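You operate a simulated robot arm through the tools that you are given. There is no shell and no other tool.

The job below is to be done with a simulated robot arm. You get a single attempt, and the scene is never put back.

Task
Dry slide L5 on LO in the blue table's drying rack.
Fine: one run, then switch the rack off; the slide stays in it; leave the other slides.

Only the result counts: the job must be done as asked and must still hold three seconds after the hand-in. Knocking over, shifting, dropping, spilling or breaking anything else fails it.

Robot
A 7-joint arm with a two-finger parallel gripper, fixed in place. Base frame: the origin is on the floor under the middle of its stand, x ahead of it, y to its left, z up; the work surface is at about z = 880. Lengths are in mm, angles in degrees, forces in N, time in s.
It reaches about 910 mm from its shoulder. Its first joint turns from -166.0 to 166.0 degrees. Payload 3.43 kg.
The tool frame sits at the grasp point between the pads (the TCP): z along the fingers, y along the line on which they close. The tips reach 30 mm beyond it. The gripper opens to 94 mm. The fingers are 28 mm wide and 10 mm thick; the gripper's body (50 by 96 mm) begins 55 mm behind the TCP.
Orientation is that of the tool frame in the base frame, as a unit quaternion [x, y, z, w]. With the fingers straight down and closing along the base's y, the tool's x points along the base's -x, its y along +y and its z along -z.

Tools
- The arm moves only by the tool drive_tool. Its argument "motion" is a list of rows, each a list of 7 numbers: the finger opening in mm, from 0 to 94, then the shift along the base's x, y, z in mm, then the turn, a rotation vector about the base's x, y, z in degrees. In form: [[claw, x, y, z, wx, wy, wz], ...]. A call has 1 to 20 rows; each row shifts and turns the commanded pose from where the row before left it. A row lasts 0.2 s, in which the tool goes at most 50 mm and 8.6 degrees; a call with a longer step from one row to the next is refused whole, and so is a gripper value outside its range. Where a pose cannot be reached the arm comes as near as it can. A force on the tool above 40 N (or 10 N above the force at the start of the call, whichever is more), or a blocked arm, ends the call early, and 0.2 s more pass. The fingers move at their own pace (about 45 mm/s each) and stop on an object; they squeeze with about 42 N. The grip force told is the motor's: it shows also when the fingers shut on nothing. Time passes only in rows, and 0.2 s behind the last, so rows that do not move let the fingers close. The reply holds the time, the measured pose of the TCP, the force on the tool along the base axes, the opening and the grip force, in the units named above and with some noise, with the torque about the TCP (base axes, N m) and any sound that the robot's microphone picked up, and new pictures: "views" is both (left out), scene, wrist or none.
- Cameras (640 x 400 px; columns grow to the right, rows downward): "scene" is fixed at [235.8, 643.3, 1640.2]; the picture's right is [-0.64, -0.77, 0.00], its down [-0.49, 0.41, -0.77] and it looks along [0.59, -0.49, -0.64] (base axes); focal length 366 px, centre (320, 200). "wrist" rides on the gripper at [76, 14, -103] in the tool frame; the picture's right is [-0.18, 0.98, 0.00], its down [-0.75, -0.14, -0.64] and it looks along [-0.63, -0.12, 0.77] (tool axes); focal length 243 px, centre (320, 200). There is no depth. A picture from a camera that has moved, and an enlarged one, comes with that camera's place and axes in the base frame and with its lens. The place of the scene camera against the robot may be out by one fixed shift of up to 25 mm in any direction.
- raise_lower(by): slides the trunk up (or, below 0, down) by that many mm; the arm rides with it, the base frame stays. It gives what a move gives, with no picture.
- close_up(camera, box): a new picture of the part [left, top, right, bottom] of that camera's present view, enlarged. It takes no simulated time.
- hand_in(): hands the job in; it is judged then, once.

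Nothing tells you positions but the pictures and the camera data. Unless the task says otherwise, let go and move clear before handing in.

The tools are called after ">>>" by a JSON object that holds its "api" and its "payload". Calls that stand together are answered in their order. drive_tool: Moves the arm, as the interface text tells. Its arguments: {"type":"object","properties":{"motion":{"type":"array","items":{"type":"array","items":{"type":"number"}}},"views":{"type":"string","enum":["both","scene","wrist","none"]}},"required":["motion"]} The other tools are called the same way: raise_lower (by) moves the trunk up or down; close_up (camera, box) takes an enlarged picture of a part of a camera's view; hand_in () hands the job in.

At the start:

```text
t: 0.0
ee_pos: [639.2, 128.8, 1193.3]
tool_rot: [0.0, 0.997, -0.07, -0.016]
contact_force: [0.3, -0.1, -0.4]
ft_torque: [0.01, 0.0, 0.0]
opening: 93.8
finger_force: 0.0
trunk travel left (down, up): [-450.0, 160.0]
```

scene: 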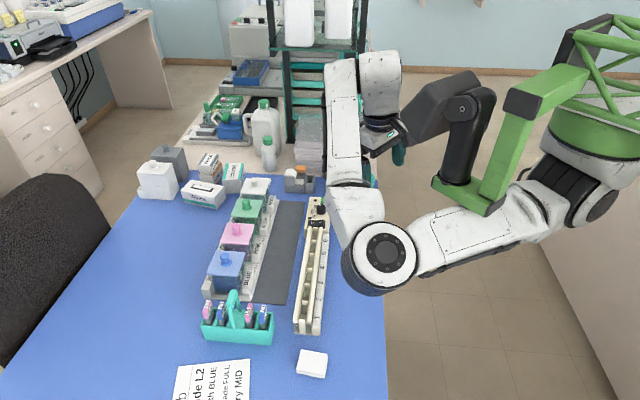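
wrist: 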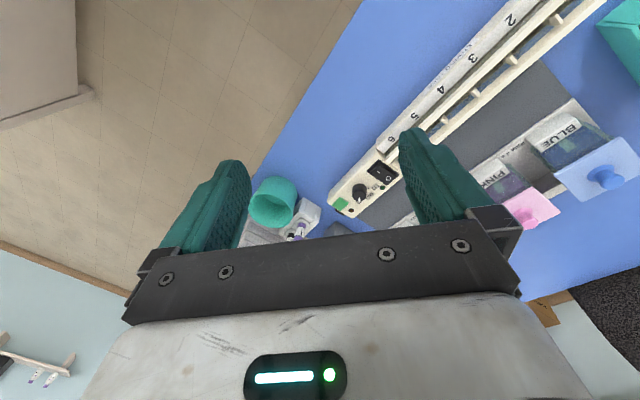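

I see a blue table with a row of staining jars, a teal slide carrier, and a cream drying rack with numbered slots, a rocker switch, a knob and a green button at its far end. I'll look closer before I move anything.

>>> {"api": "close_up", "payload": {"camera": "scene", "box": [180, 170, 360, 283]}}

>>> {"api": "close_up", "payload": {"camera": "scene", "box": [170, 270, 350, 383]}}

>>> {"api": "close_up", "payload": {"camera": "wrist", "box": [320, 100, 480, 220]}}

>>> {"api": "close_up", "payload": {"camera": "scene", "box": [160, 340, 260, 400]}}

```text
3.54 times, centred on (270, 226) of scene
camera zoom: at [235.8, 643.3, 1640.2], right [-0.64, -0.77, 0.0], down [-0.49, 0.41, -0.77], along [0.59, -0.49, -0.64], focal length 1297 px, centre (497, 106)
```

zoom: 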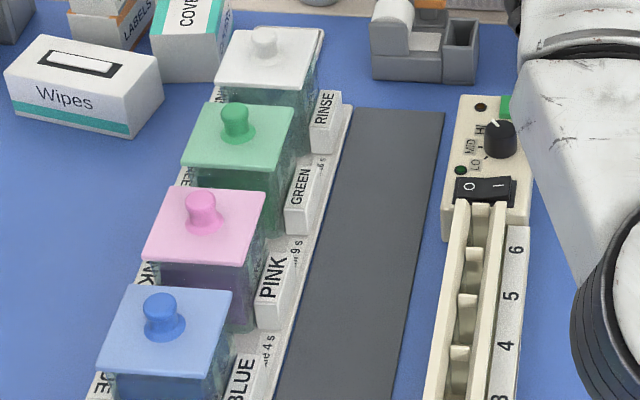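

```text
3.54 times, centred on (260, 326) of scene
camera zoom: at [235.8, 643.3, 1640.2], right [-0.64, -0.77, 0.0], down [-0.49, 0.41, -0.77], along [0.59, -0.49, -0.64], focal length 1297 px, centre (532, -248)
```

zoom: 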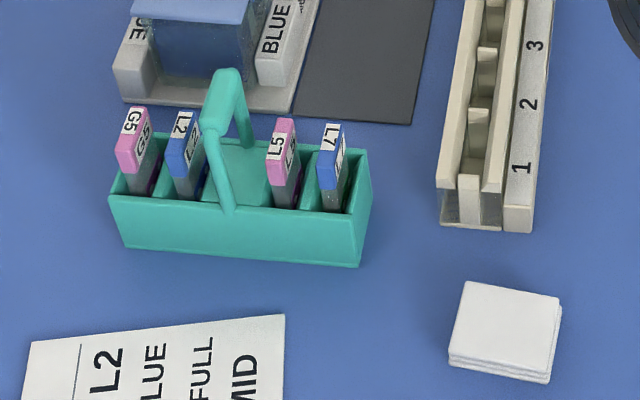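

```text
3.33 times, centred on (400, 160) of wrist
camera zoom: at [567.8, 156.5, 1295.0], right [0.18, 0.97, -0.14], down [0.77, -0.05, 0.63], along [0.61, -0.22, -0.76], focal length 809 px, centre (53, 333)
```

zoom: 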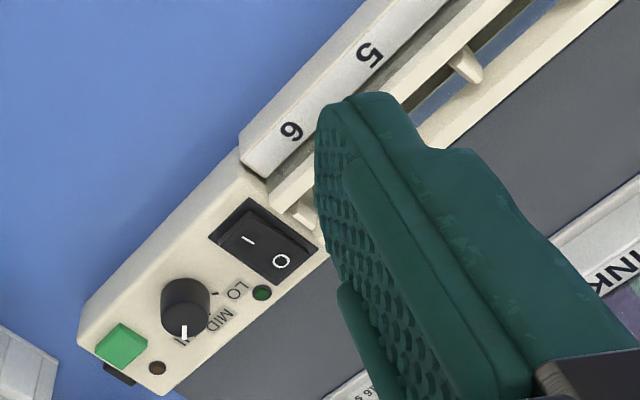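

```text
6.40 times, centred on (210, 370) of scene
camera zoom: at [235.8, 643.3, 1640.2], right [-0.64, -0.77, 0.0], down [-0.49, 0.41, -0.77], along [0.59, -0.49, -0.64], focal length 2345 px, centre (1024, -888)
```

zoom: 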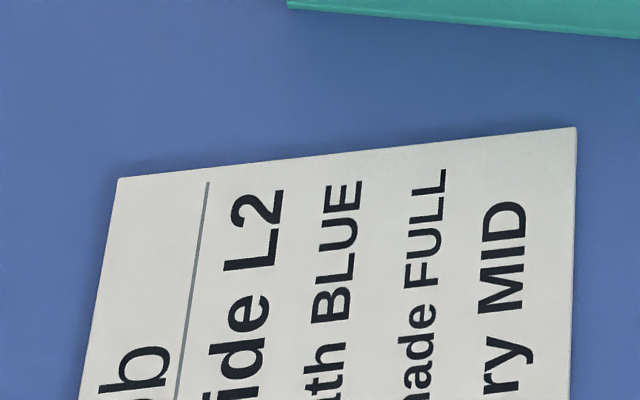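

The rack runs diagonally, from about (602, 390) at slot 1 to about (865, 120) at the panel. The knob seems to point at HI, and L5 (pink) is in the teal carrier near (690, 460). I'll bring the wrist camera closer to the panel.

>>> {"api": "drive_tool", "payload": {"motion": [[94, 25, 5, -33, 0, 0, 0], [94, 25, 5, -33, 0, 0, 0], [94, 25, 5, -33, 0, 0, 0], [94, 25, 5, -33, 0, 0, 0]], "views": "both"}}

```text
t: 1.0
ee_pos: [740.0, 147.7, 1061.4]
tool_rot: [-0.001, 0.997, -0.069, -0.016]
contact_force: [0.9, 0.2, 0.1]
ft_torque: [0.01, 0.0, -0.03]
opening: 93.9
finger_force: 0.0
trunk travel left (down, up): [-450.0, 160.0]
camera wrist: at [667.4, 176.3, 1162.4], right [0.18, 0.97, -0.14], down [0.77, -0.05, 0.63], along [0.61, -0.22, -0.76], focal length 243 px, centre (320, 200)
```

scene: 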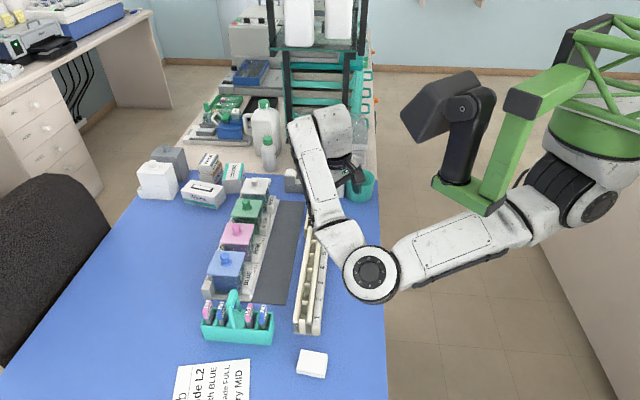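
wrist: 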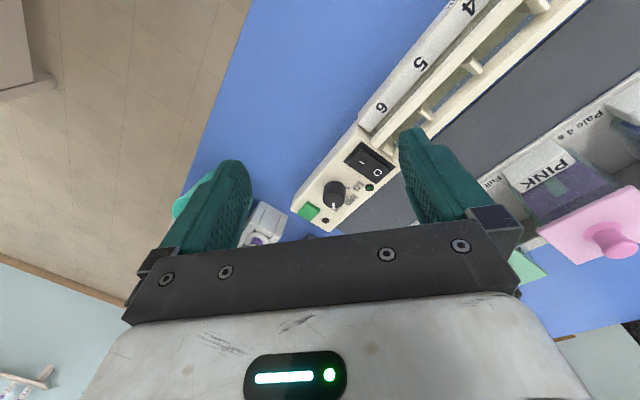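

>>> {"api": "close_up", "payload": {"camera": "wrist", "box": [270, 110, 430, 240]}}

>>> {"api": "close_up", "payload": {"camera": "wrist", "box": [350, 0, 590, 150]}}

>>> {"api": "close_up", "payload": {"camera": "scene", "box": [280, 220, 340, 345]}}

```text
3.08 times, centred on (350, 175) of wrist
camera zoom: at [667.4, 176.3, 1162.4], right [0.18, 0.97, -0.14], down [0.77, -0.05, 0.63], along [0.61, -0.22, -0.76], focal length 746 px, centre (228, 277)
```

zoom: 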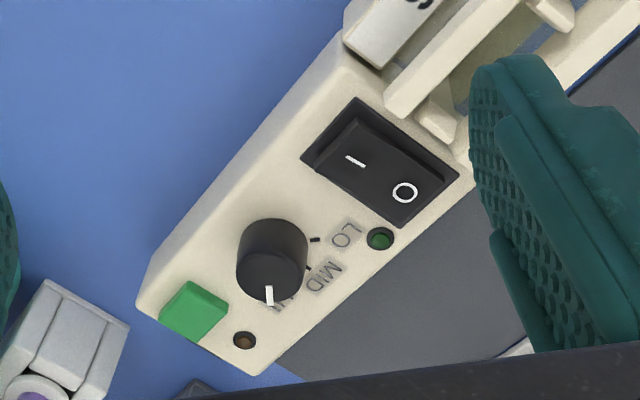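

```text
2.67 times, centred on (470, 75) of wrist
camera zoom: at [667.4, 176.3, 1162.4], right [0.18, 0.97, -0.14], down [0.77, -0.05, 0.63], along [0.61, -0.22, -0.76], focal length 647 px, centre (-80, 533)
```

zoom: 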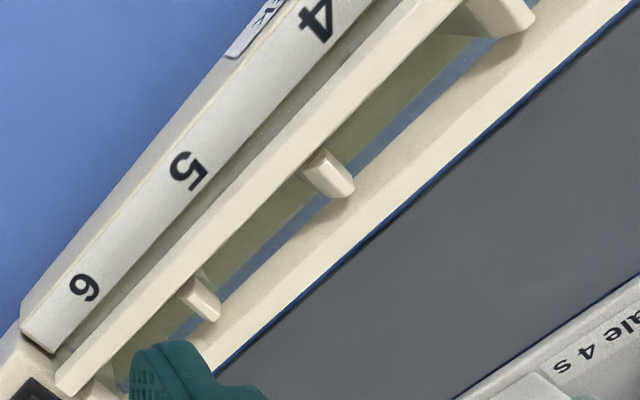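

```text
3.20 times, centred on (310, 282) of scene
camera zoom: at [235.8, 643.3, 1640.2], right [-0.64, -0.77, 0.0], down [-0.49, 0.41, -0.77], along [0.59, -0.49, -0.64], focal length 1173 px, centre (352, -64)
```

zoom: 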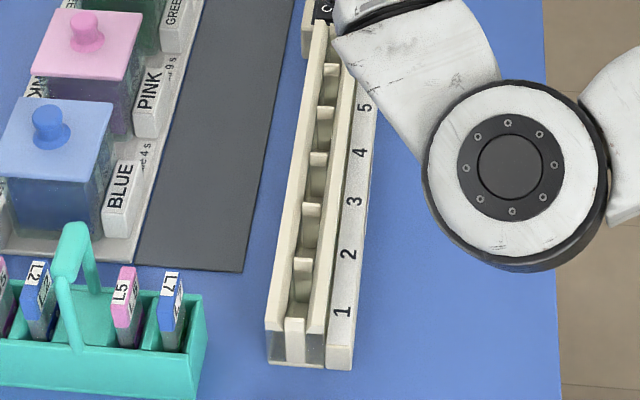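

The panel shows a rocker marked I/O, a knob pointing at HI with MID and LO ticks further counter-clockwise, a green button and two dark lamps. Next I'll straighten the tool and move over to look at the carrier from above.

>>> {"api": "drive_tool", "payload": {"motion": [[94, -21, 40, 5, 1.0, -0.23, 0], [94, -21, 40, 5, 1.0, -0.23, 0], [94, -21, 40, 5, 1.0, -0.23, 0], [94, -21, 40, 5, 1.0, -0.23, 0]], "views": "wrist"}}

>>> {"api": "drive_tool", "payload": {"motion": [[94, -21, 40, 5, 1.0, -0.23, 0], [94, -21, 40, 5, 1.0, -0.23, 0], [94, -21, 40, 5, 1.0, -0.23, 0], [94, -21, 40, 5, 1.0, -0.23, 0]], "views": "both"}}

```text
t: 2.0
ee_pos: [659.2, 310.6, 1082.5]
tool_rot: [0.001, 0.999, -0.034, -0.009]
contact_force: [-0.4, -0.3, 0.0]
ft_torque: [0.04, 0.0, -0.02]
opening: 93.9
finger_force: 0.1
trunk travel left (down, up): [-450.0, 160.0]
camera wrist: at [584.9, 331.5, 1185.1], right [0.18, 0.98, -0.07], down [0.76, -0.1, 0.64], along [0.62, -0.17, -0.77], focal length 243 px, centre (320, 200)
```

wrist: 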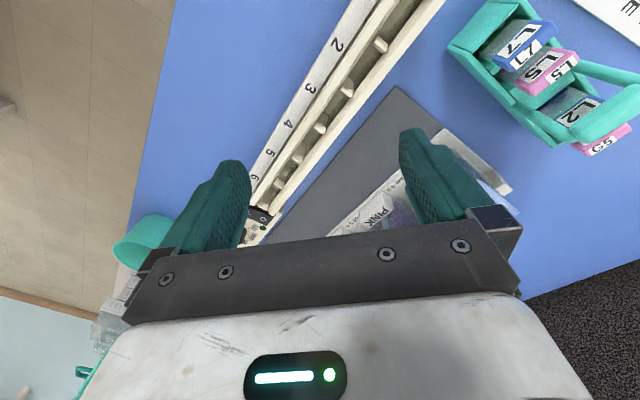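

```text
t: 3.0
ee_pos: [570.7, 471.1, 1101.1]
tool_rot: [0.001, 1.0, 0.0, 0.001]
contact_force: [-0.3, -0.4, 0.7]
ft_torque: [-0.01, 0.0, -0.01]
opening: 93.9
finger_force: 0.2
trunk travel left (down, up): [-450.0, 160.0]
camera wrist: at [495.4, 484.9, 1204.5], right [0.19, 0.98, 0.0], down [0.75, -0.14, 0.64], along [0.63, -0.12, -0.77], focal length 243 px, centre (320, 200)
```

scene: 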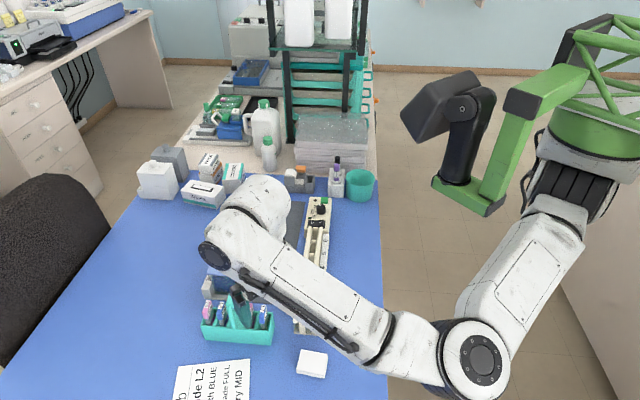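
wrist: 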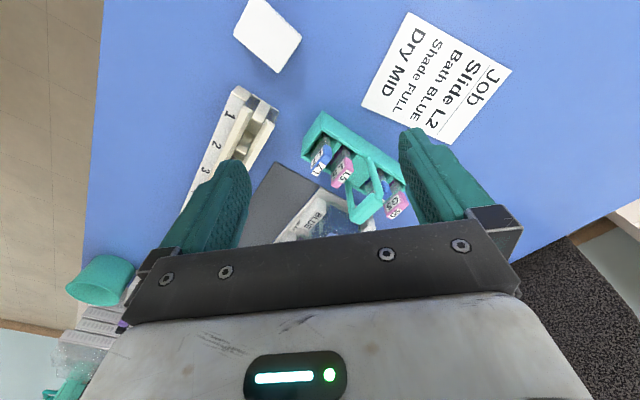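

The carrier and the slot 1 end of the rack are both in the wrist view. I'll enlarge each of them.

>>> {"api": "close_up", "payload": {"camera": "wrist", "box": [290, 100, 410, 230]}}

>>> {"api": "close_up", "payload": {"camera": "wrist", "box": [190, 75, 300, 165]}}

>>> {"api": "close_up", "payload": {"camera": "scene", "box": [280, 185, 350, 240]}}

>>> {"api": "close_up", "payload": {"camera": "scene", "box": [195, 280, 285, 350]}}

```text
3.08 times, centred on (350, 165) of wrist
camera zoom: at [495.4, 484.9, 1204.5], right [0.19, 0.98, 0.0], down [0.75, -0.14, 0.64], along [0.63, -0.12, -0.77], focal length 746 px, centre (228, 308)
```

zoom: 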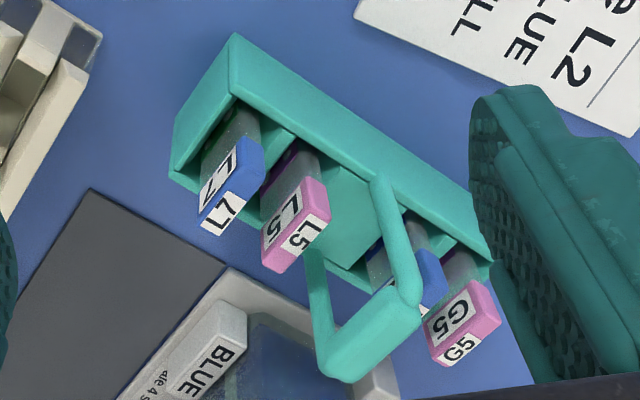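

```text
4.44 times, centred on (245, 120) of wrist
camera zoom: at [495.4, 484.9, 1204.5], right [0.19, 0.98, 0.0], down [0.75, -0.14, 0.64], along [0.63, -0.12, -0.77], focal length 1078 px, centre (653, 556)
```

zoom: 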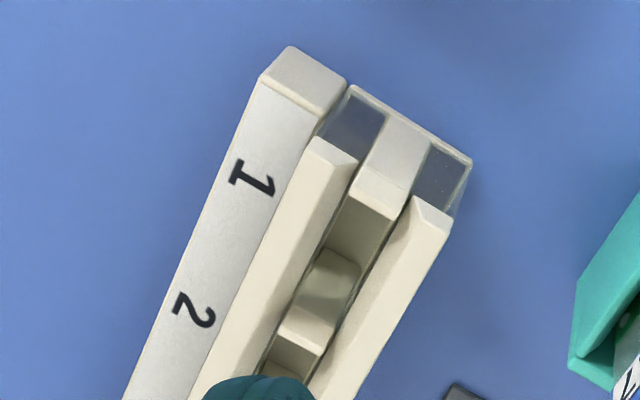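

```text
7.27 times, centred on (315, 212) of scene
camera zoom: at [235.8, 643.3, 1640.2], right [-0.64, -0.77, 0.0], down [-0.49, 0.41, -0.77], along [0.59, -0.49, -0.64], focal length 2665 px, centre (356, 109)
```

zoom: 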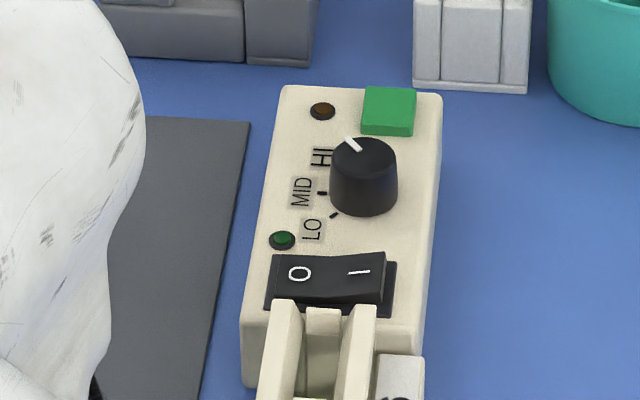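

```text
5.71 times, centred on (240, 315) of scene
camera zoom: at [235.8, 643.3, 1640.2], right [-0.64, -0.77, 0.0], down [-0.49, 0.41, -0.77], along [0.59, -0.49, -0.64], focal length 2094 px, centre (777, -457)
```

zoom: 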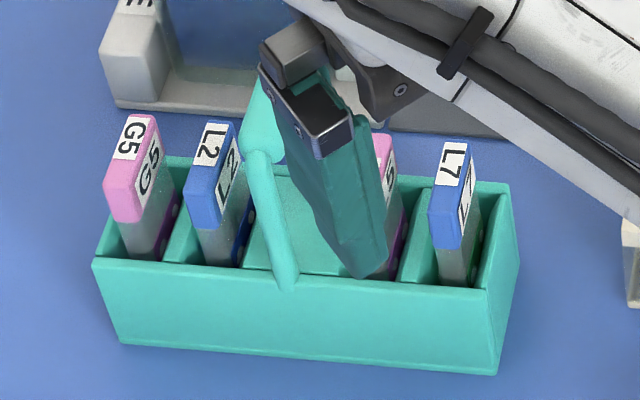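

I'll enlarge L5 and the rack bays further to get their shapes and dimensions.

>>> {"api": "close_up", "payload": {"camera": "wrist", "box": [300, 125, 370, 195]}}

>>> {"api": "close_up", "payload": {"camera": "wrist", "box": [215, 80, 285, 150]}}

>>> {"api": "close_up", "payload": {"camera": "scene", "box": [290, 220, 335, 260]}}

```text
5.71 times, centred on (335, 160) of wrist
camera zoom: at [495.4, 484.9, 1204.5], right [0.19, 0.98, 0.0], down [0.75, -0.14, 0.64], along [0.63, -0.12, -0.77], focal length 1386 px, centre (234, 429)
```

zoom: 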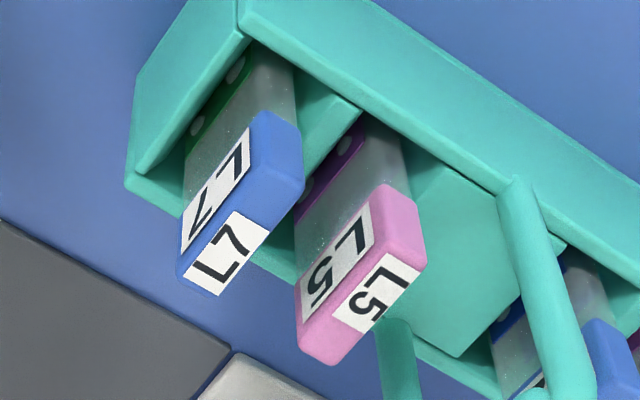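

```text
5.71 times, centred on (250, 115) of wrist
camera zoom: at [495.4, 484.9, 1204.5], right [0.19, 0.98, 0.0], down [0.75, -0.14, 0.64], along [0.63, -0.12, -0.77], focal length 1386 px, centre (720, 686)
```

zoom: 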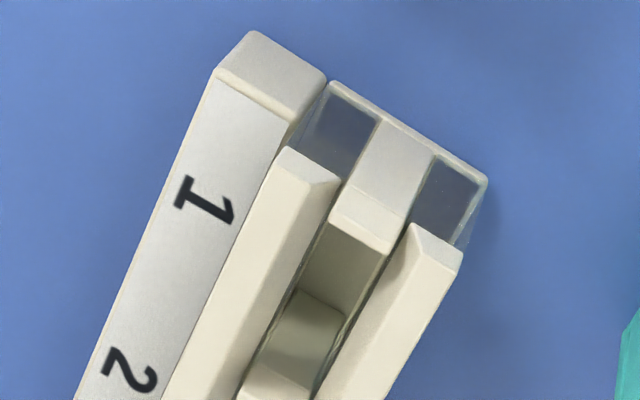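

```text
10.00 times, centred on (312, 240) of scene
camera zoom: at [235.8, 643.3, 1640.2], right [-0.64, -0.77, 0.0], down [-0.49, 0.41, -0.77], along [0.59, -0.49, -0.64], focal length 3664 px, centre (395, -200)
```

zoom: 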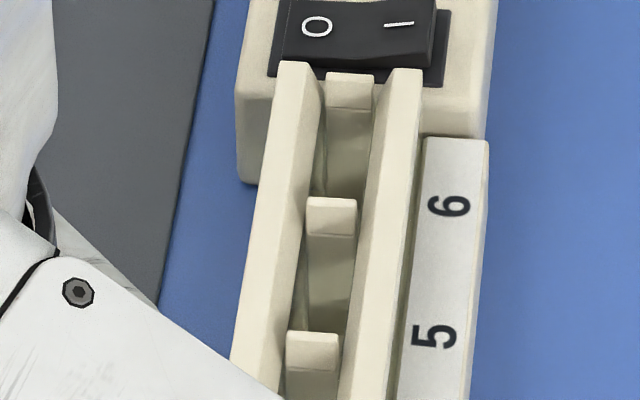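

>>> {"api": "close_up", "payload": {"camera": "wrist", "box": [328, 152, 358, 192]}}

>>> {"api": "close_up", "payload": {"camera": "wrist", "box": [225, 82, 265, 122]}}

>>> {"api": "close_up", "payload": {"camera": "scene", "box": [296, 206, 331, 231]}}

```text
10.00 times, centred on (343, 172) of wrist
camera zoom: at [495.4, 484.9, 1204.5], right [0.19, 0.98, 0.0], down [0.75, -0.14, 0.64], along [0.63, -0.12, -0.77], focal length 2426 px, centre (90, 480)
```

zoom: 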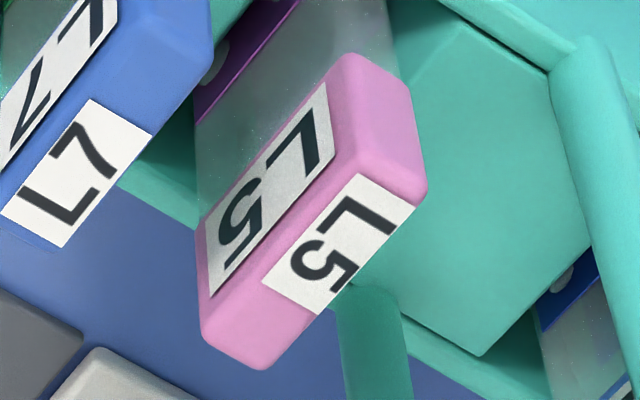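

```text
10.00 times, centred on (245, 102) of wrist
camera zoom: at [495.4, 484.9, 1204.5], right [0.19, 0.98, 0.0], down [0.75, -0.14, 0.64], along [0.63, -0.12, -0.77], focal length 2426 px, centre (1070, 1180)
```

zoom: 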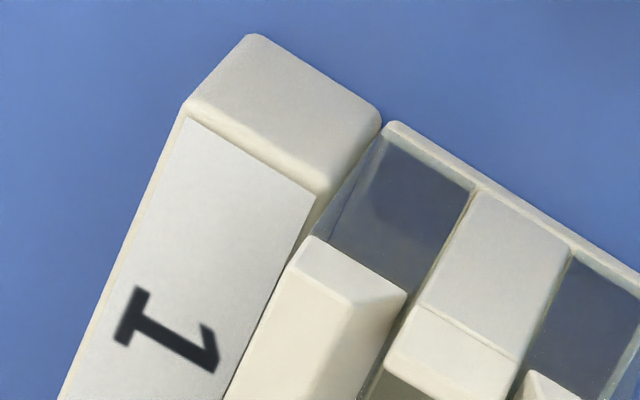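

```text
16.00 times, centred on (314, 218) of scene
camera zoom: at [235.8, 643.3, 1640.2], right [-0.64, -0.77, 0.0], down [-0.49, 0.41, -0.77], along [0.59, -0.49, -0.64], focal length 5863 px, centre (424, -96)
```

zoom: 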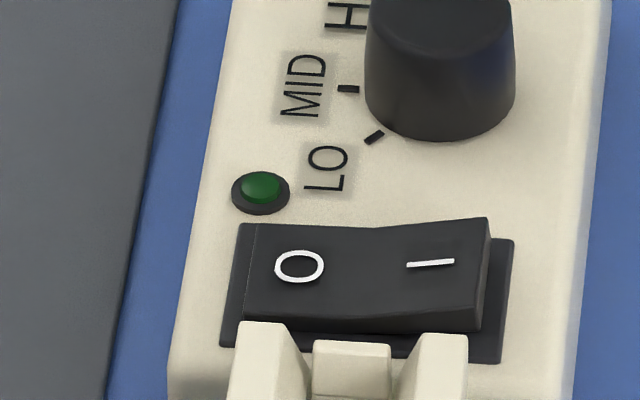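

L5's cap measures about 28 × 10.5 mm, with its width lying along the rack's length, so it can go into a bay without being turned. The rocker is off, with the I side raised. I'll turn the tool 44° so the fingers close along the rack, and look at L5 from closer.

>>> {"api": "drive_tool", "payload": {"motion": [[94, 4.2, -9.7, -3.5, 0, 0, 7.38], [94, 4.2, -9.7, -3.5, 0, 0, 7.38], [94, 4.2, -9.7, -3.5, 0, 0, 7.38], [94, 4.2, -9.7, -3.5, 0, 0, 7.38], [94, 4.2, -9.7, -3.5, 0, 0, 7.38], [94, 4.2, -9.7, -3.5, 0, 0, 7.38]], "views": "both"}}

```text
t: 4.4
ee_pos: [599.1, 411.0, 1079.7]
tool_rot: [-0.378, 0.926, 0.001, 0.0]
contact_force: [-0.1, 0.6, 0.5]
ft_torque: [-0.01, -0.01, 0.0]
opening: 93.8
finger_force: 0.0
trunk travel left (down, up): [-450.0, 160.0]
camera wrist: at [534.9, 367.8, 1182.2], right [-0.56, 0.83, 0.0], down [0.64, 0.43, 0.64], along [0.53, 0.36, -0.77], focal length 243 px, centre (320, 200)
```

scene: 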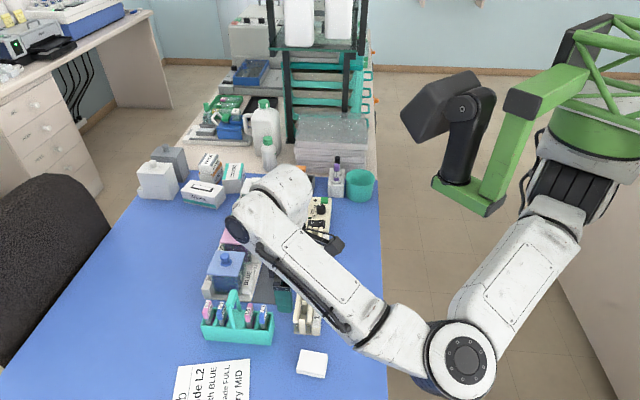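
wrist: 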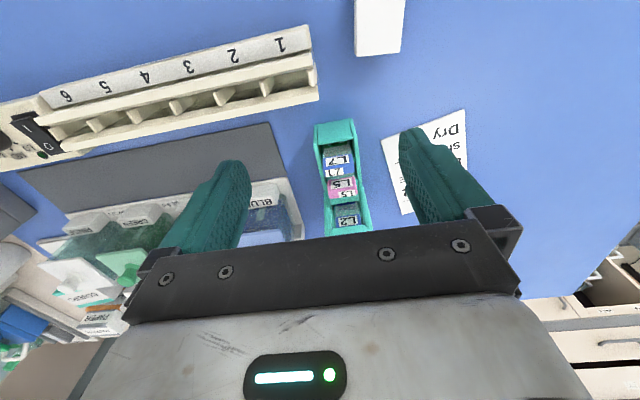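

>>> {"api": "close_up", "payload": {"camera": "wrist", "box": [305, 110, 375, 240]}}

>>> {"api": "close_up", "payload": {"camera": "wrist", "box": [315, 140, 365, 200]}}

>>> {"api": "close_up", "payload": {"camera": "wrist", "box": [190, 20, 330, 120]}}

>>> {"api": "close_up", "payload": {"camera": "wrist", "box": [0, 60, 140, 170]}}

```text
3.08 times, centred on (340, 175) of wrist
camera zoom: at [534.9, 367.8, 1182.2], right [-0.56, 0.83, 0.0], down [0.64, 0.43, 0.64], along [0.53, 0.36, -0.77], focal length 746 px, centre (258, 277)
```

zoom: 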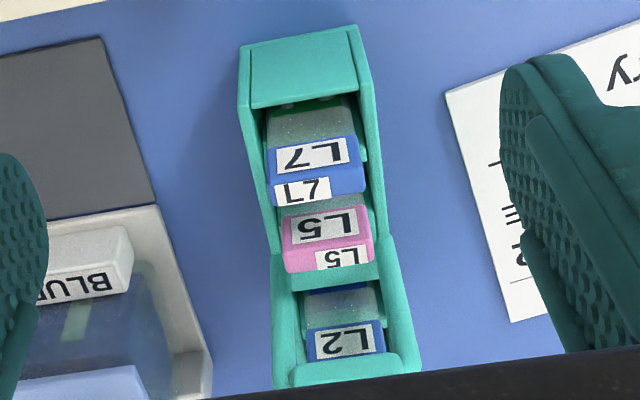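

```text
6.67 times, centred on (340, 170) of wrist
camera zoom: at [534.9, 367.8, 1182.2], right [-0.56, 0.83, 0.0], down [0.64, 0.43, 0.64], along [0.53, 0.36, -0.77], focal length 1618 px, centre (187, 400)
```

zoom: 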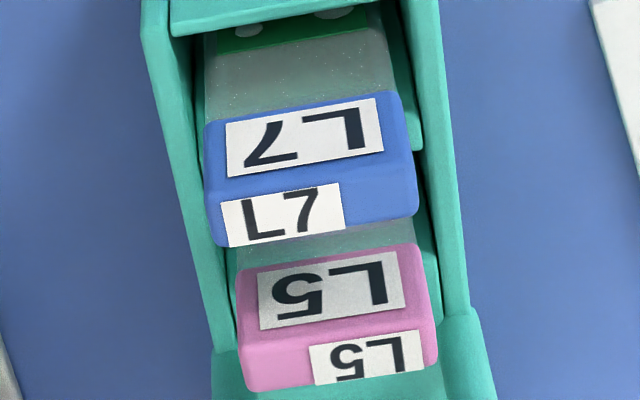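

```text
4.00 times, centred on (260, 70) of wrist
camera zoom: at [534.9, 367.8, 1182.2], right [-0.56, 0.83, 0.0], down [0.64, 0.43, 0.64], along [0.53, 0.36, -0.77], focal length 970 px, centre (560, 720)
```

zoom: 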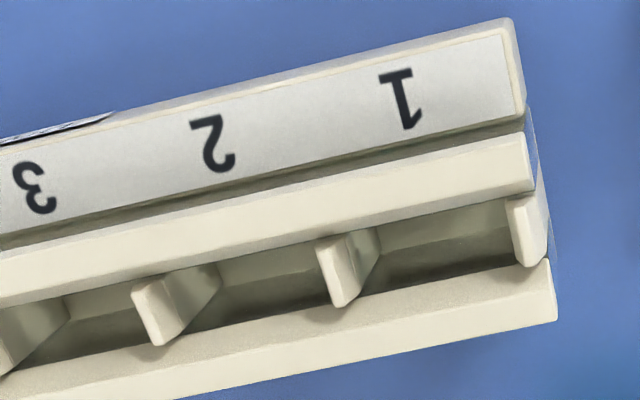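

```text
3.64 times, centred on (70, 115) of wrist
camera zoom: at [534.9, 367.8, 1182.2], right [-0.56, 0.83, 0.0], down [0.64, 0.43, 0.64], along [0.53, 0.36, -0.77], focal length 882 px, centre (1229, 509)
```

zoom: 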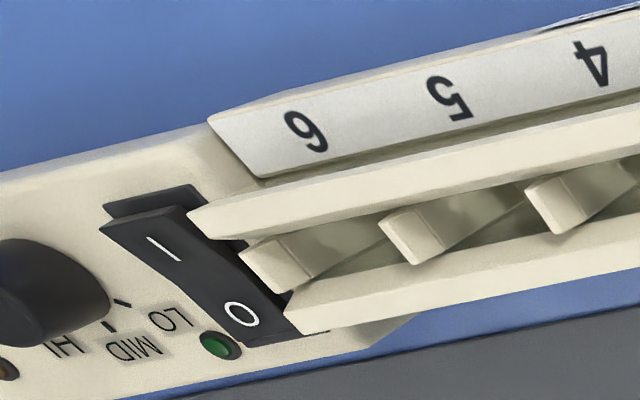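

L5's cap top triangulates to about (655, 479.5, 976). L7 is about 29 mm to one side of it and the carrier handle about 25 mm to the other. The rack rails have a 16 mm gap at z of about 924, and bay 2 is centred near (639, 342). I'll hover above L5 and check alignment.

>>> {"api": "drive_tool", "payload": {"motion": [[60, 18, 22, -14, 0, 0, 0], [60, 18, 22, -14, 0, 0, 0], [60, 18, 22, -14, 0, 0, 0], [60, 0, 0, 0, 0, 0, 0]], "views": "both"}}

```text
t: 5.4
ee_pos: [651.2, 476.5, 1036.5]
tool_rot: [-0.377, 0.926, 0.0, 0.0]
contact_force: [-0.4, -0.6, 0.7]
ft_torque: [-0.02, -0.02, 0.0]
opening: 60.1
finger_force: 0.1
trunk travel left (down, up): [-450.0, 160.0]
camera wrist: at [587.1, 433.7, 1138.7], right [-0.55, 0.83, 0.0], down [0.64, 0.42, 0.64], along [0.53, 0.36, -0.77], focal length 243 px, centre (320, 200)
```

scene: 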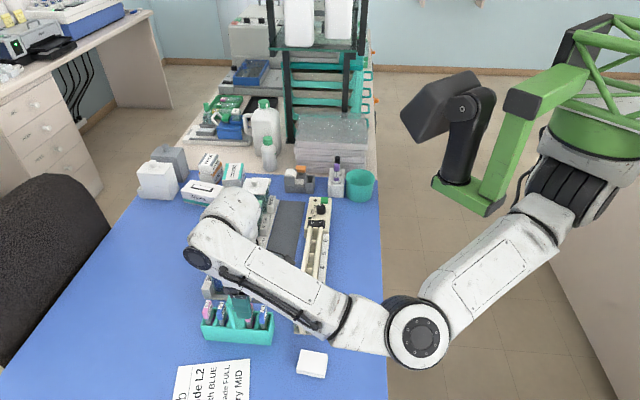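
wrist: 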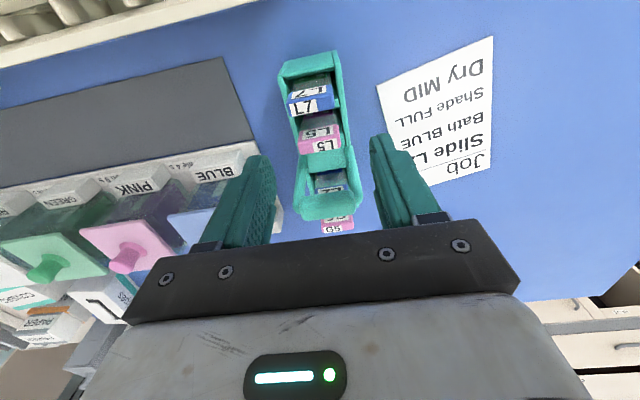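

>>> {"api": "close_up", "payload": {"camera": "wrist", "box": [260, 40, 400, 240]}}

>>> {"api": "close_up", "payload": {"camera": "wrist", "box": [275, 80, 365, 160]}}

>>> {"api": "close_up", "payload": {"camera": "scene", "box": [190, 270, 290, 350]}}

```text
2.00 times, centred on (330, 140) of wrist
camera zoom: at [587.1, 433.7, 1138.7], right [-0.55, 0.83, 0.0], down [0.64, 0.42, 0.64], along [0.53, 0.36, -0.77], focal length 485 px, centre (300, 320)
```

zoom: 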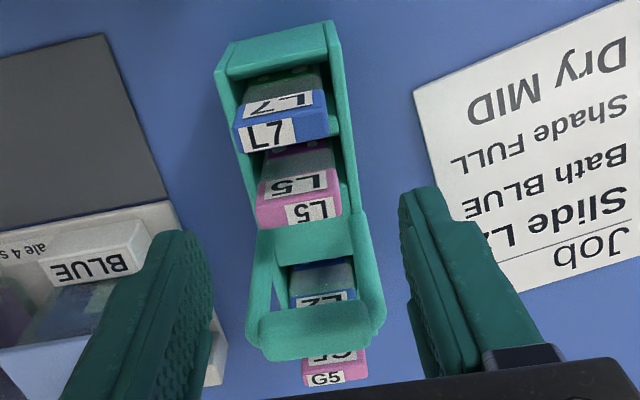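

```text
5.00 times, centred on (320, 120) of wrist
camera zoom: at [587.1, 433.7, 1138.7], right [-0.55, 0.83, 0.0], down [0.64, 0.42, 0.64], along [0.53, 0.36, -0.77], focal length 1213 px, centre (320, 600)
```

zoom: 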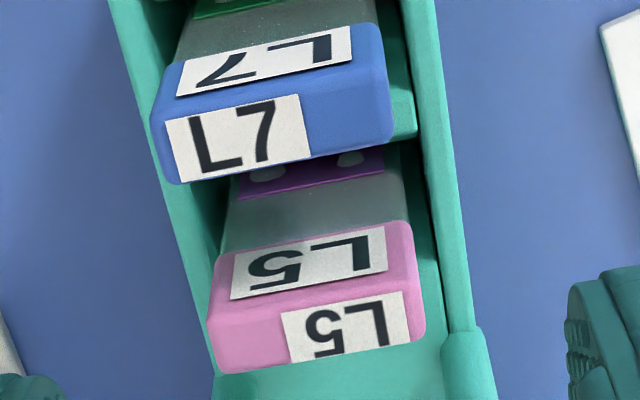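

```text
5.00 times, centred on (240, 310) of scene
camera zoom: at [235.8, 643.3, 1640.2], right [-0.64, -0.77, 0.0], down [-0.49, 0.41, -0.77], along [0.59, -0.49, -0.64], focal length 1832 px, centre (720, -350)
```

zoom: 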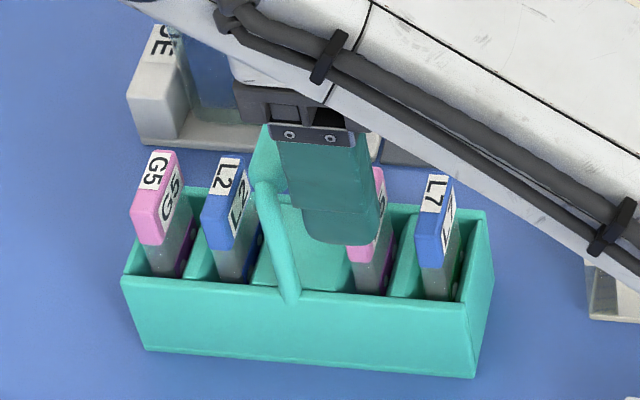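

L5 now reads (655.7, 480.3), which agrees with the earlier estimate, and there's about 10 mm of clearance on either side of the fingers. I'll centre on it and go down to z = 975.

>>> {"api": "drive_tool", "payload": {"motion": [[60, 4.2, 2.6, -10, 0, 0, 0], [60, 0, 0, -18, 0, 0, 0], [60, 0, 0, -18, 0, 0, 0], [60, 0, 0, -17, 0, 0, 0], [60, 0, 0, 0, 0, 0, 0]], "views": "both"}}

```text
t: 6.6
ee_pos: [657.5, 480.3, 974.0]
tool_rot: [-0.377, 0.926, 0.0, 0.0]
contact_force: [0.1, 1.0, 0.2]
ft_torque: [0.02, 0.0, 0.01]
opening: 60.1
finger_force: 0.0
trunk travel left (down, up): [-450.0, 160.0]
camera wrist: at [593.7, 436.3, 1076.1], right [-0.55, 0.83, 0.0], down [0.64, 0.42, 0.64], along [0.53, 0.36, -0.77], focal length 243 px, centre (320, 200)
```

scene: 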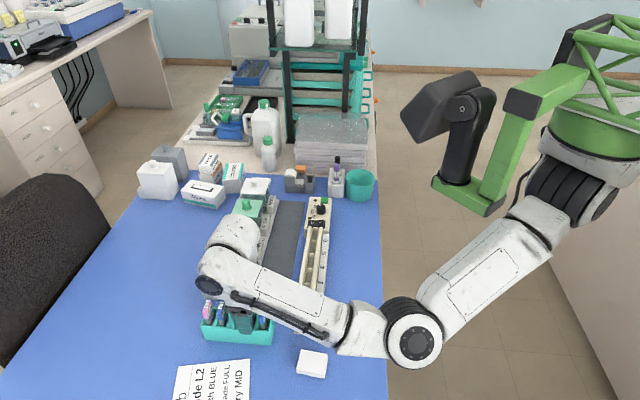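
wrist: 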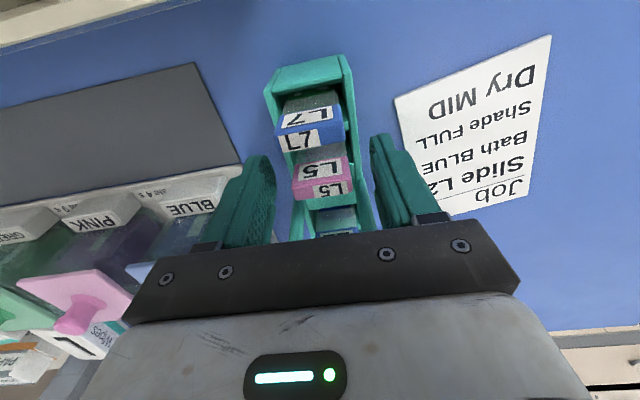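

>>> {"api": "close_up", "payload": {"camera": "wrist", "box": [240, 100, 430, 250]}}

>>> {"api": "close_up", "payload": {"camera": "scene", "box": [190, 270, 290, 350]}}

```text
2.67 times, centred on (335, 175) of wrist
camera zoom: at [593.7, 436.3, 1076.1], right [-0.55, 0.83, 0.0], down [0.64, 0.42, 0.64], along [0.53, 0.36, -0.77], focal length 647 px, centre (280, 267)
```

zoom: 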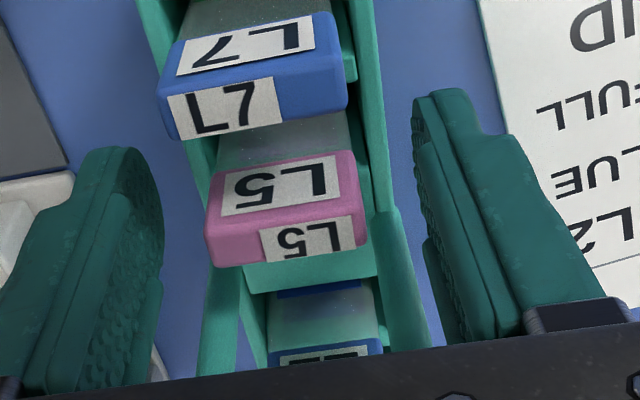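

```text
5.00 times, centred on (240, 310) of scene
camera zoom: at [235.8, 643.3, 1640.2], right [-0.64, -0.77, 0.0], down [-0.49, 0.41, -0.77], along [0.59, -0.49, -0.64], focal length 1832 px, centre (720, -350)
```

zoom: 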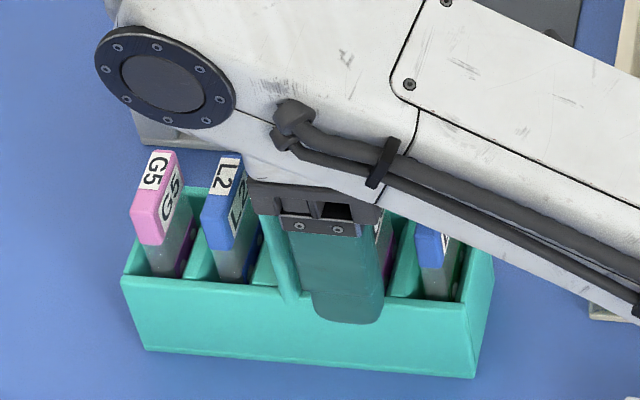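

L5 sits between the pads and is nearly centred, so I'll close on the cap.

>>> {"api": "drive_tool", "payload": {"motion": [[45, 0, 0, 0, 0, 0, 0], [34, 0, 0, 0, 0, 0, 0], [28, 0, 0, 0, 0, 0, 0], [24, 0, 0, 0, 0, 0, 0], [24, 0, 0, 0, 0, 0, 0]], "views": "wrist"}}

```text
t: 7.8
ee_pos: [657.7, 480.2, 973.2]
tool_rot: [-0.378, 0.926, 0.0, 0.0]
contact_force: [0.2, 0.2, -0.4]
ft_torque: [0.0, -0.02, 0.0]
opening: 31.4
finger_force: 41.8
trunk travel left (down, up): [-450.0, 160.0]
camera wrist: at [593.8, 436.2, 1076.3], right [-0.55, 0.83, 0.0], down [0.64, 0.42, 0.64], along [0.53, 0.36, -0.77], focal length 243 px, centre (320, 200)
```

wrist: 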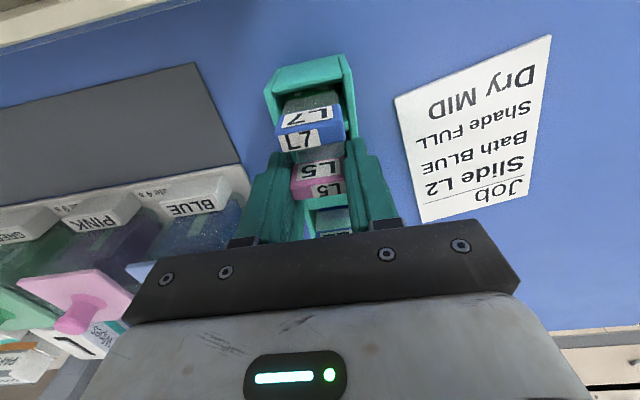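

The grip holds at a 31.4 mm opening with about 42 N. I'll lift straight up, slowly at first.

>>> {"api": "drive_tool", "payload": {"motion": [[24, 0, 0, 8, 0, 0, 0], [24, 0, 0, 12, 0, 0, 0], [24, 0, 0, 20, 0, 0, 0], [24, 0, 0, 20, 0, 0, 0], [24, 0, 0, 20, 0, 0, 0], [24, 0, 0, 20, 0, 0, 0], [24, 0, 0, 20, 0, 0, 0], [24, 0, 0, 0, 0, 0, 0]], "views": "both"}}

```text
t: 9.6
ee_pos: [654.6, 478.6, 1094.1]
tool_rot: [-0.376, 0.927, 0.001, 0.0]
contact_force: [0.3, 0.3, -0.5]
ft_torque: [0.01, 0.01, 0.02]
opening: 31.5
finger_force: 41.9
trunk travel left (down, up): [-450.0, 160.0]
camera wrist: at [591.8, 435.2, 1197.1], right [-0.55, 0.83, 0.0], down [0.64, 0.42, 0.64], along [0.53, 0.36, -0.77], focal length 243 px, centre (320, 200)
```

scene: 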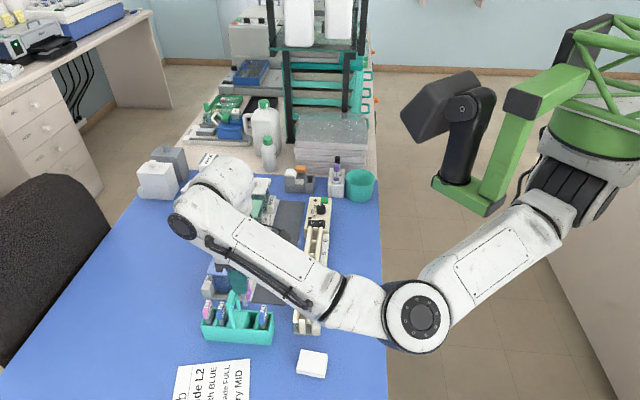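
wrist: 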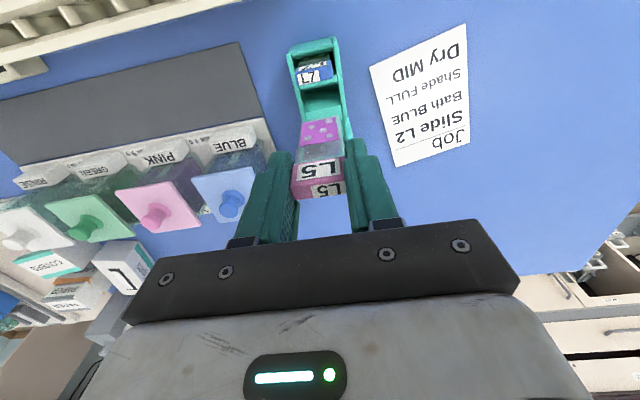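

>>> {"api": "close_up", "payload": {"camera": "wrist", "box": [280, 100, 370, 210]}}

>>> {"api": "close_up", "payload": {"camera": "scene", "box": [195, 240, 275, 350]}}

```text
3.64 times, centred on (325, 155) of wrist
camera zoom: at [591.8, 435.2, 1197.1], right [-0.55, 0.83, 0.0], down [0.64, 0.42, 0.64], along [0.53, 0.36, -0.77], focal length 882 px, centre (302, 364)
```

zoom: 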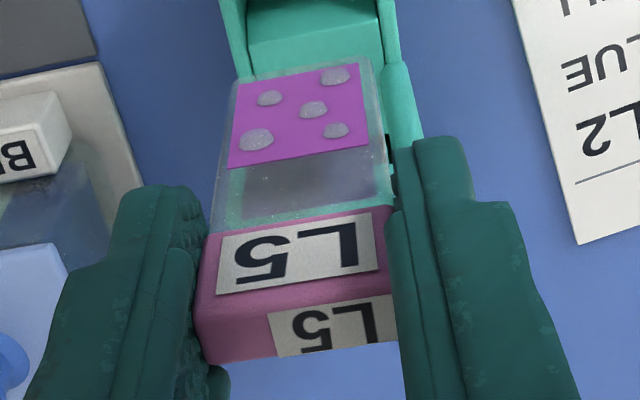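

```text
3.64 times, centred on (235, 295) of scene
camera zoom: at [235.8, 643.3, 1640.2], right [-0.64, -0.77, 0.0], down [-0.49, 0.41, -0.77], along [0.59, -0.49, -0.64], focal length 1332 px, centre (629, -146)
```

zoom: 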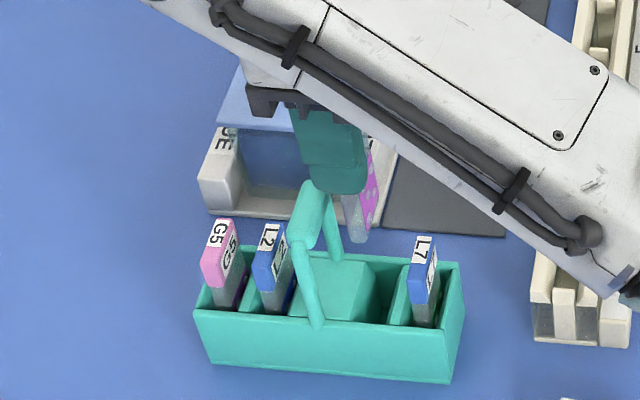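

L5 is held firmly and measures about 80 mm long. Next I'll carry it to a hover above bay 2, near (641, 343), keeping it high over everything.

>>> {"api": "drive_tool", "payload": {"motion": [[24, -3.4, -33.9, 0, 0, 0, 0], [24, -3.4, -33.9, 0, 0, 0, 0], [24, -3.4, -33.9, -8, 0, 0, 0], [24, -3.4, -33.9, -12, 0, 0, 0.6], [24, 0, 0, -10, 0, 0, 0.6], [24, 0, 0, 0, 0, 0, 0]], "views": "both"}}

```text
t: 11.0
ee_pos: [642.4, 343.3, 1066.0]
tool_rot: [-0.387, 0.922, 0.0, 0.0]
contact_force: [1.2, 0.0, -0.7]
ft_torque: [-0.01, -0.01, -0.03]
opening: 31.5
finger_force: 42.0
trunk travel left (down, up): [-450.0, 160.0]
camera wrist: at [579.7, 299.0, 1167.8], right [-0.57, 0.82, 0.0], down [0.63, 0.44, 0.64], along [0.53, 0.37, -0.77], focal length 243 px, centre (320, 200)
```

scene: 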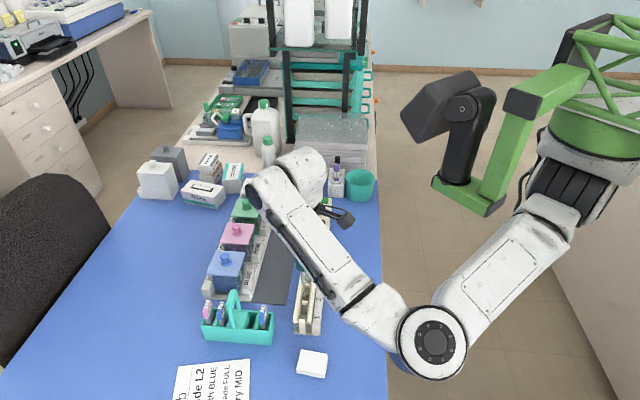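
wrist: 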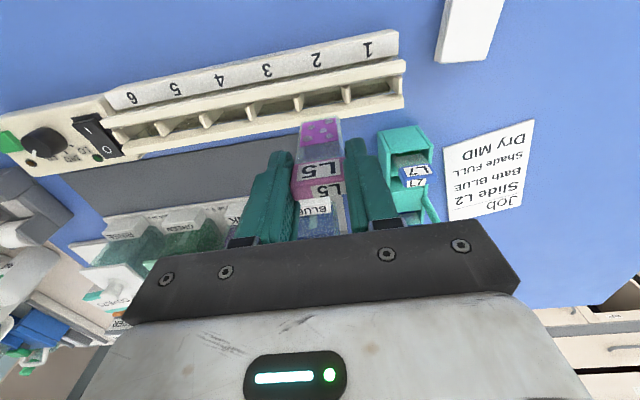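

>>> {"api": "close_up", "payload": {"camera": "wrist", "box": [270, 30, 410, 150]}}

>>> {"api": "close_up", "payload": {"camera": "wrist", "box": [290, 75, 360, 145]}}

>>> {"api": "close_up", "payload": {"camera": "scene", "box": [285, 240, 335, 340]}}

>>> {"api": "close_up", "payload": {"camera": "wrist", "box": [0, 90, 140, 190]}}

```text
3.33 times, centred on (340, 90) of wrist
camera zoom: at [579.7, 299.0, 1167.8], right [-0.57, 0.82, 0.0], down [0.63, 0.44, 0.64], along [0.53, 0.37, -0.77], focal length 809 px, centre (253, 567)
```

zoom: 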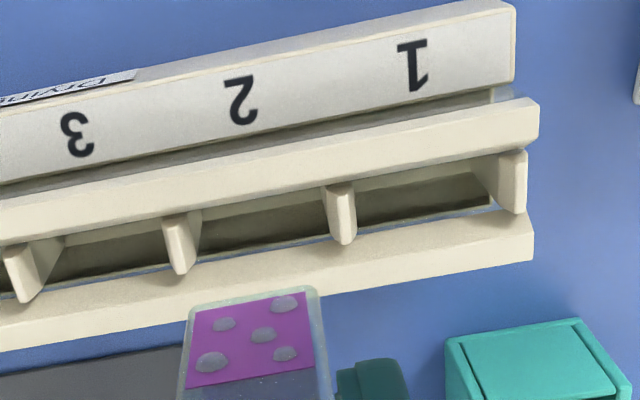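

```text
5.71 times, centred on (325, 110) of wrist
camera zoom: at [579.7, 299.0, 1167.8], right [-0.57, 0.82, 0.0], down [0.63, 0.44, 0.64], along [0.53, 0.37, -0.77], focal length 1386 px, centre (291, 714)
```

zoom: 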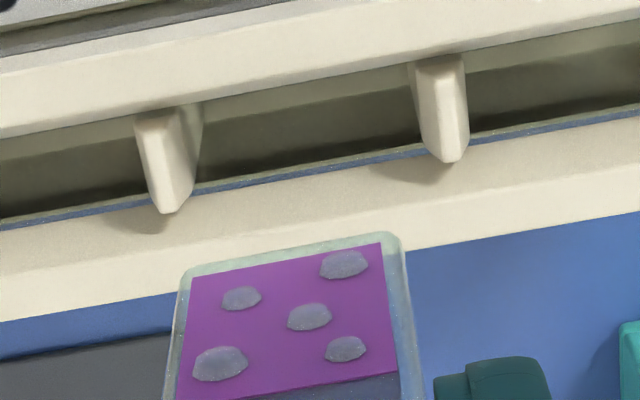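

```text
4.00 times, centred on (310, 290) of scene
camera zoom: at [235.8, 643.3, 1640.2], right [-0.64, -0.77, 0.0], down [-0.49, 0.41, -0.77], along [0.59, -0.49, -0.64], focal length 1466 px, centre (360, -160)
```

zoom: 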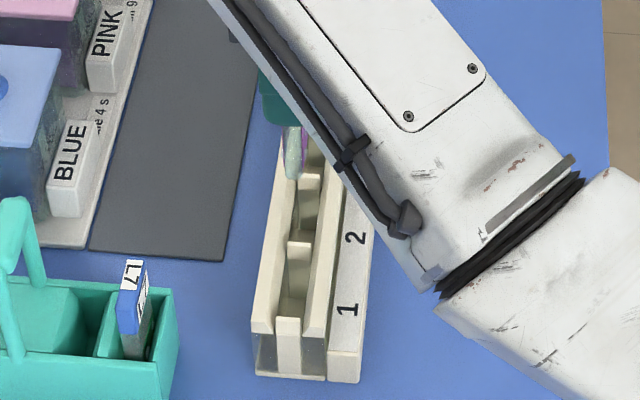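

```text
4.00 times, centred on (70, 140) of wrist
camera zoom: at [579.7, 299.0, 1167.8], right [-0.57, 0.82, 0.0], down [0.63, 0.44, 0.64], along [0.53, 0.37, -0.77], focal length 970 px, centre (1320, 440)
```

zoom: 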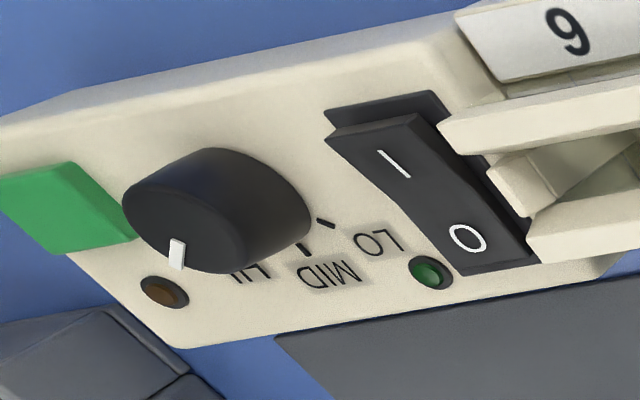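

The tool and bay 2 agree to within about 1–2 mm, with the rail gap centred at about (641, 344). I'll bring L5 down to just above the rails and check again.

>>> {"api": "drive_tool", "payload": {"motion": [[24, -0.5, 0.7, -18, 0, 0, 0], [24, 0, 0, -18, 0, 0, 0], [24, 0, 0, -16, 0, 0, 0], [24, 0, 0, -6, 0, 0, 0], [24, 0, 0, 0, 0, 0, 0]], "views": "both"}}

```text
t: 12.2
ee_pos: [639.6, 344.7, 1007.8]
tool_rot: [-0.386, 0.922, 0.0, 0.0]
contact_force: [-0.3, -0.4, -0.7]
ft_torque: [-0.01, 0.01, -0.03]
opening: 31.5
finger_force: 42.2
trunk travel left (down, up): [-450.0, 160.0]
camera wrist: at [576.9, 299.4, 1110.8], right [-0.57, 0.82, 0.0], down [0.63, 0.44, 0.64], along [0.53, 0.37, -0.77], focal length 243 px, centre (320, 200)
```

scene: 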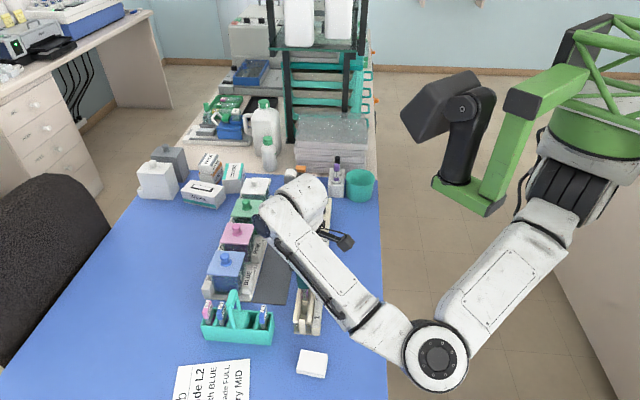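
wrist: 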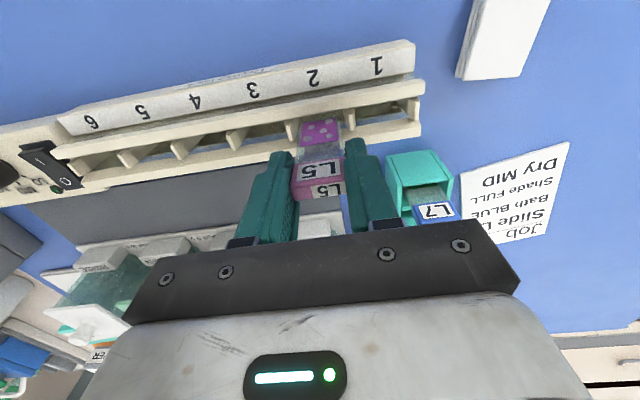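

>>> {"api": "close_up", "payload": {"camera": "wrist", "box": [270, 80, 380, 170]}}

>>> {"api": "close_up", "payload": {"camera": "wrist", "box": [290, 100, 350, 150]}}

>>> {"api": "close_up", "payload": {"camera": "scene", "box": [280, 255, 330, 340]}}

```text
4.44 times, centred on (325, 125) of wrist
camera zoom: at [576.9, 299.4, 1110.8], right [-0.57, 0.82, 0.0], down [0.63, 0.44, 0.64], along [0.53, 0.37, -0.77], focal length 1078 px, centre (298, 533)
```

zoom: 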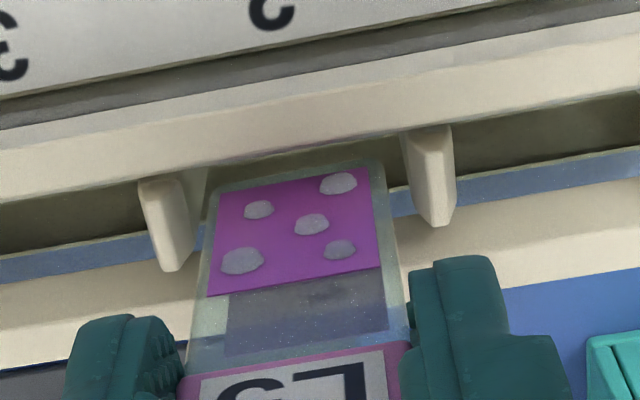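

```text
8.00 times, centred on (320, 125) of wrist
camera zoom: at [576.9, 299.4, 1110.8], right [-0.57, 0.82, 0.0], down [0.63, 0.44, 0.64], along [0.53, 0.37, -0.77], focal length 1941 px, centre (320, 800)
```

zoom: 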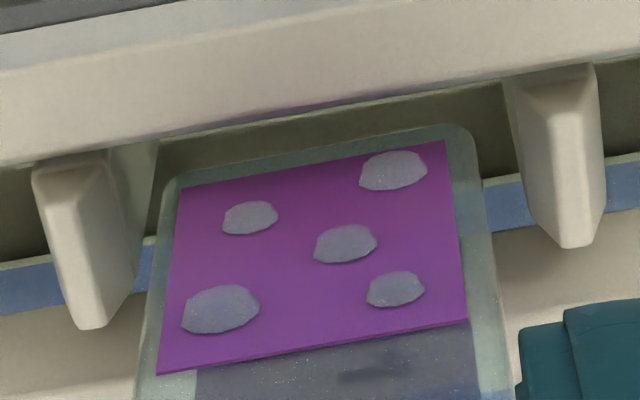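

```text
4.71 times, centred on (305, 298) of scene
camera zoom: at [235.8, 643.3, 1640.2], right [-0.64, -0.77, 0.0], down [-0.49, 0.41, -0.77], along [0.59, -0.49, -0.64], focal length 1724 px, centre (391, -259)
```

zoom: 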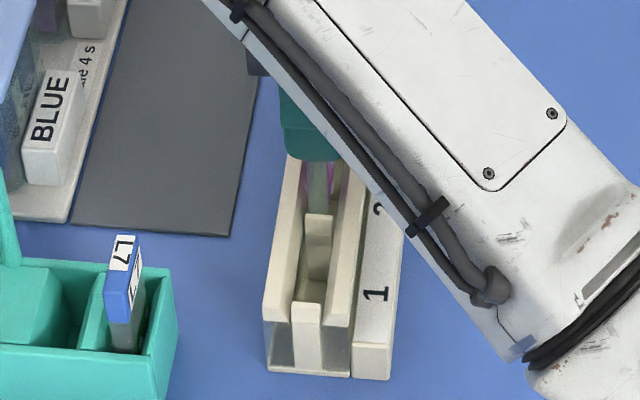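

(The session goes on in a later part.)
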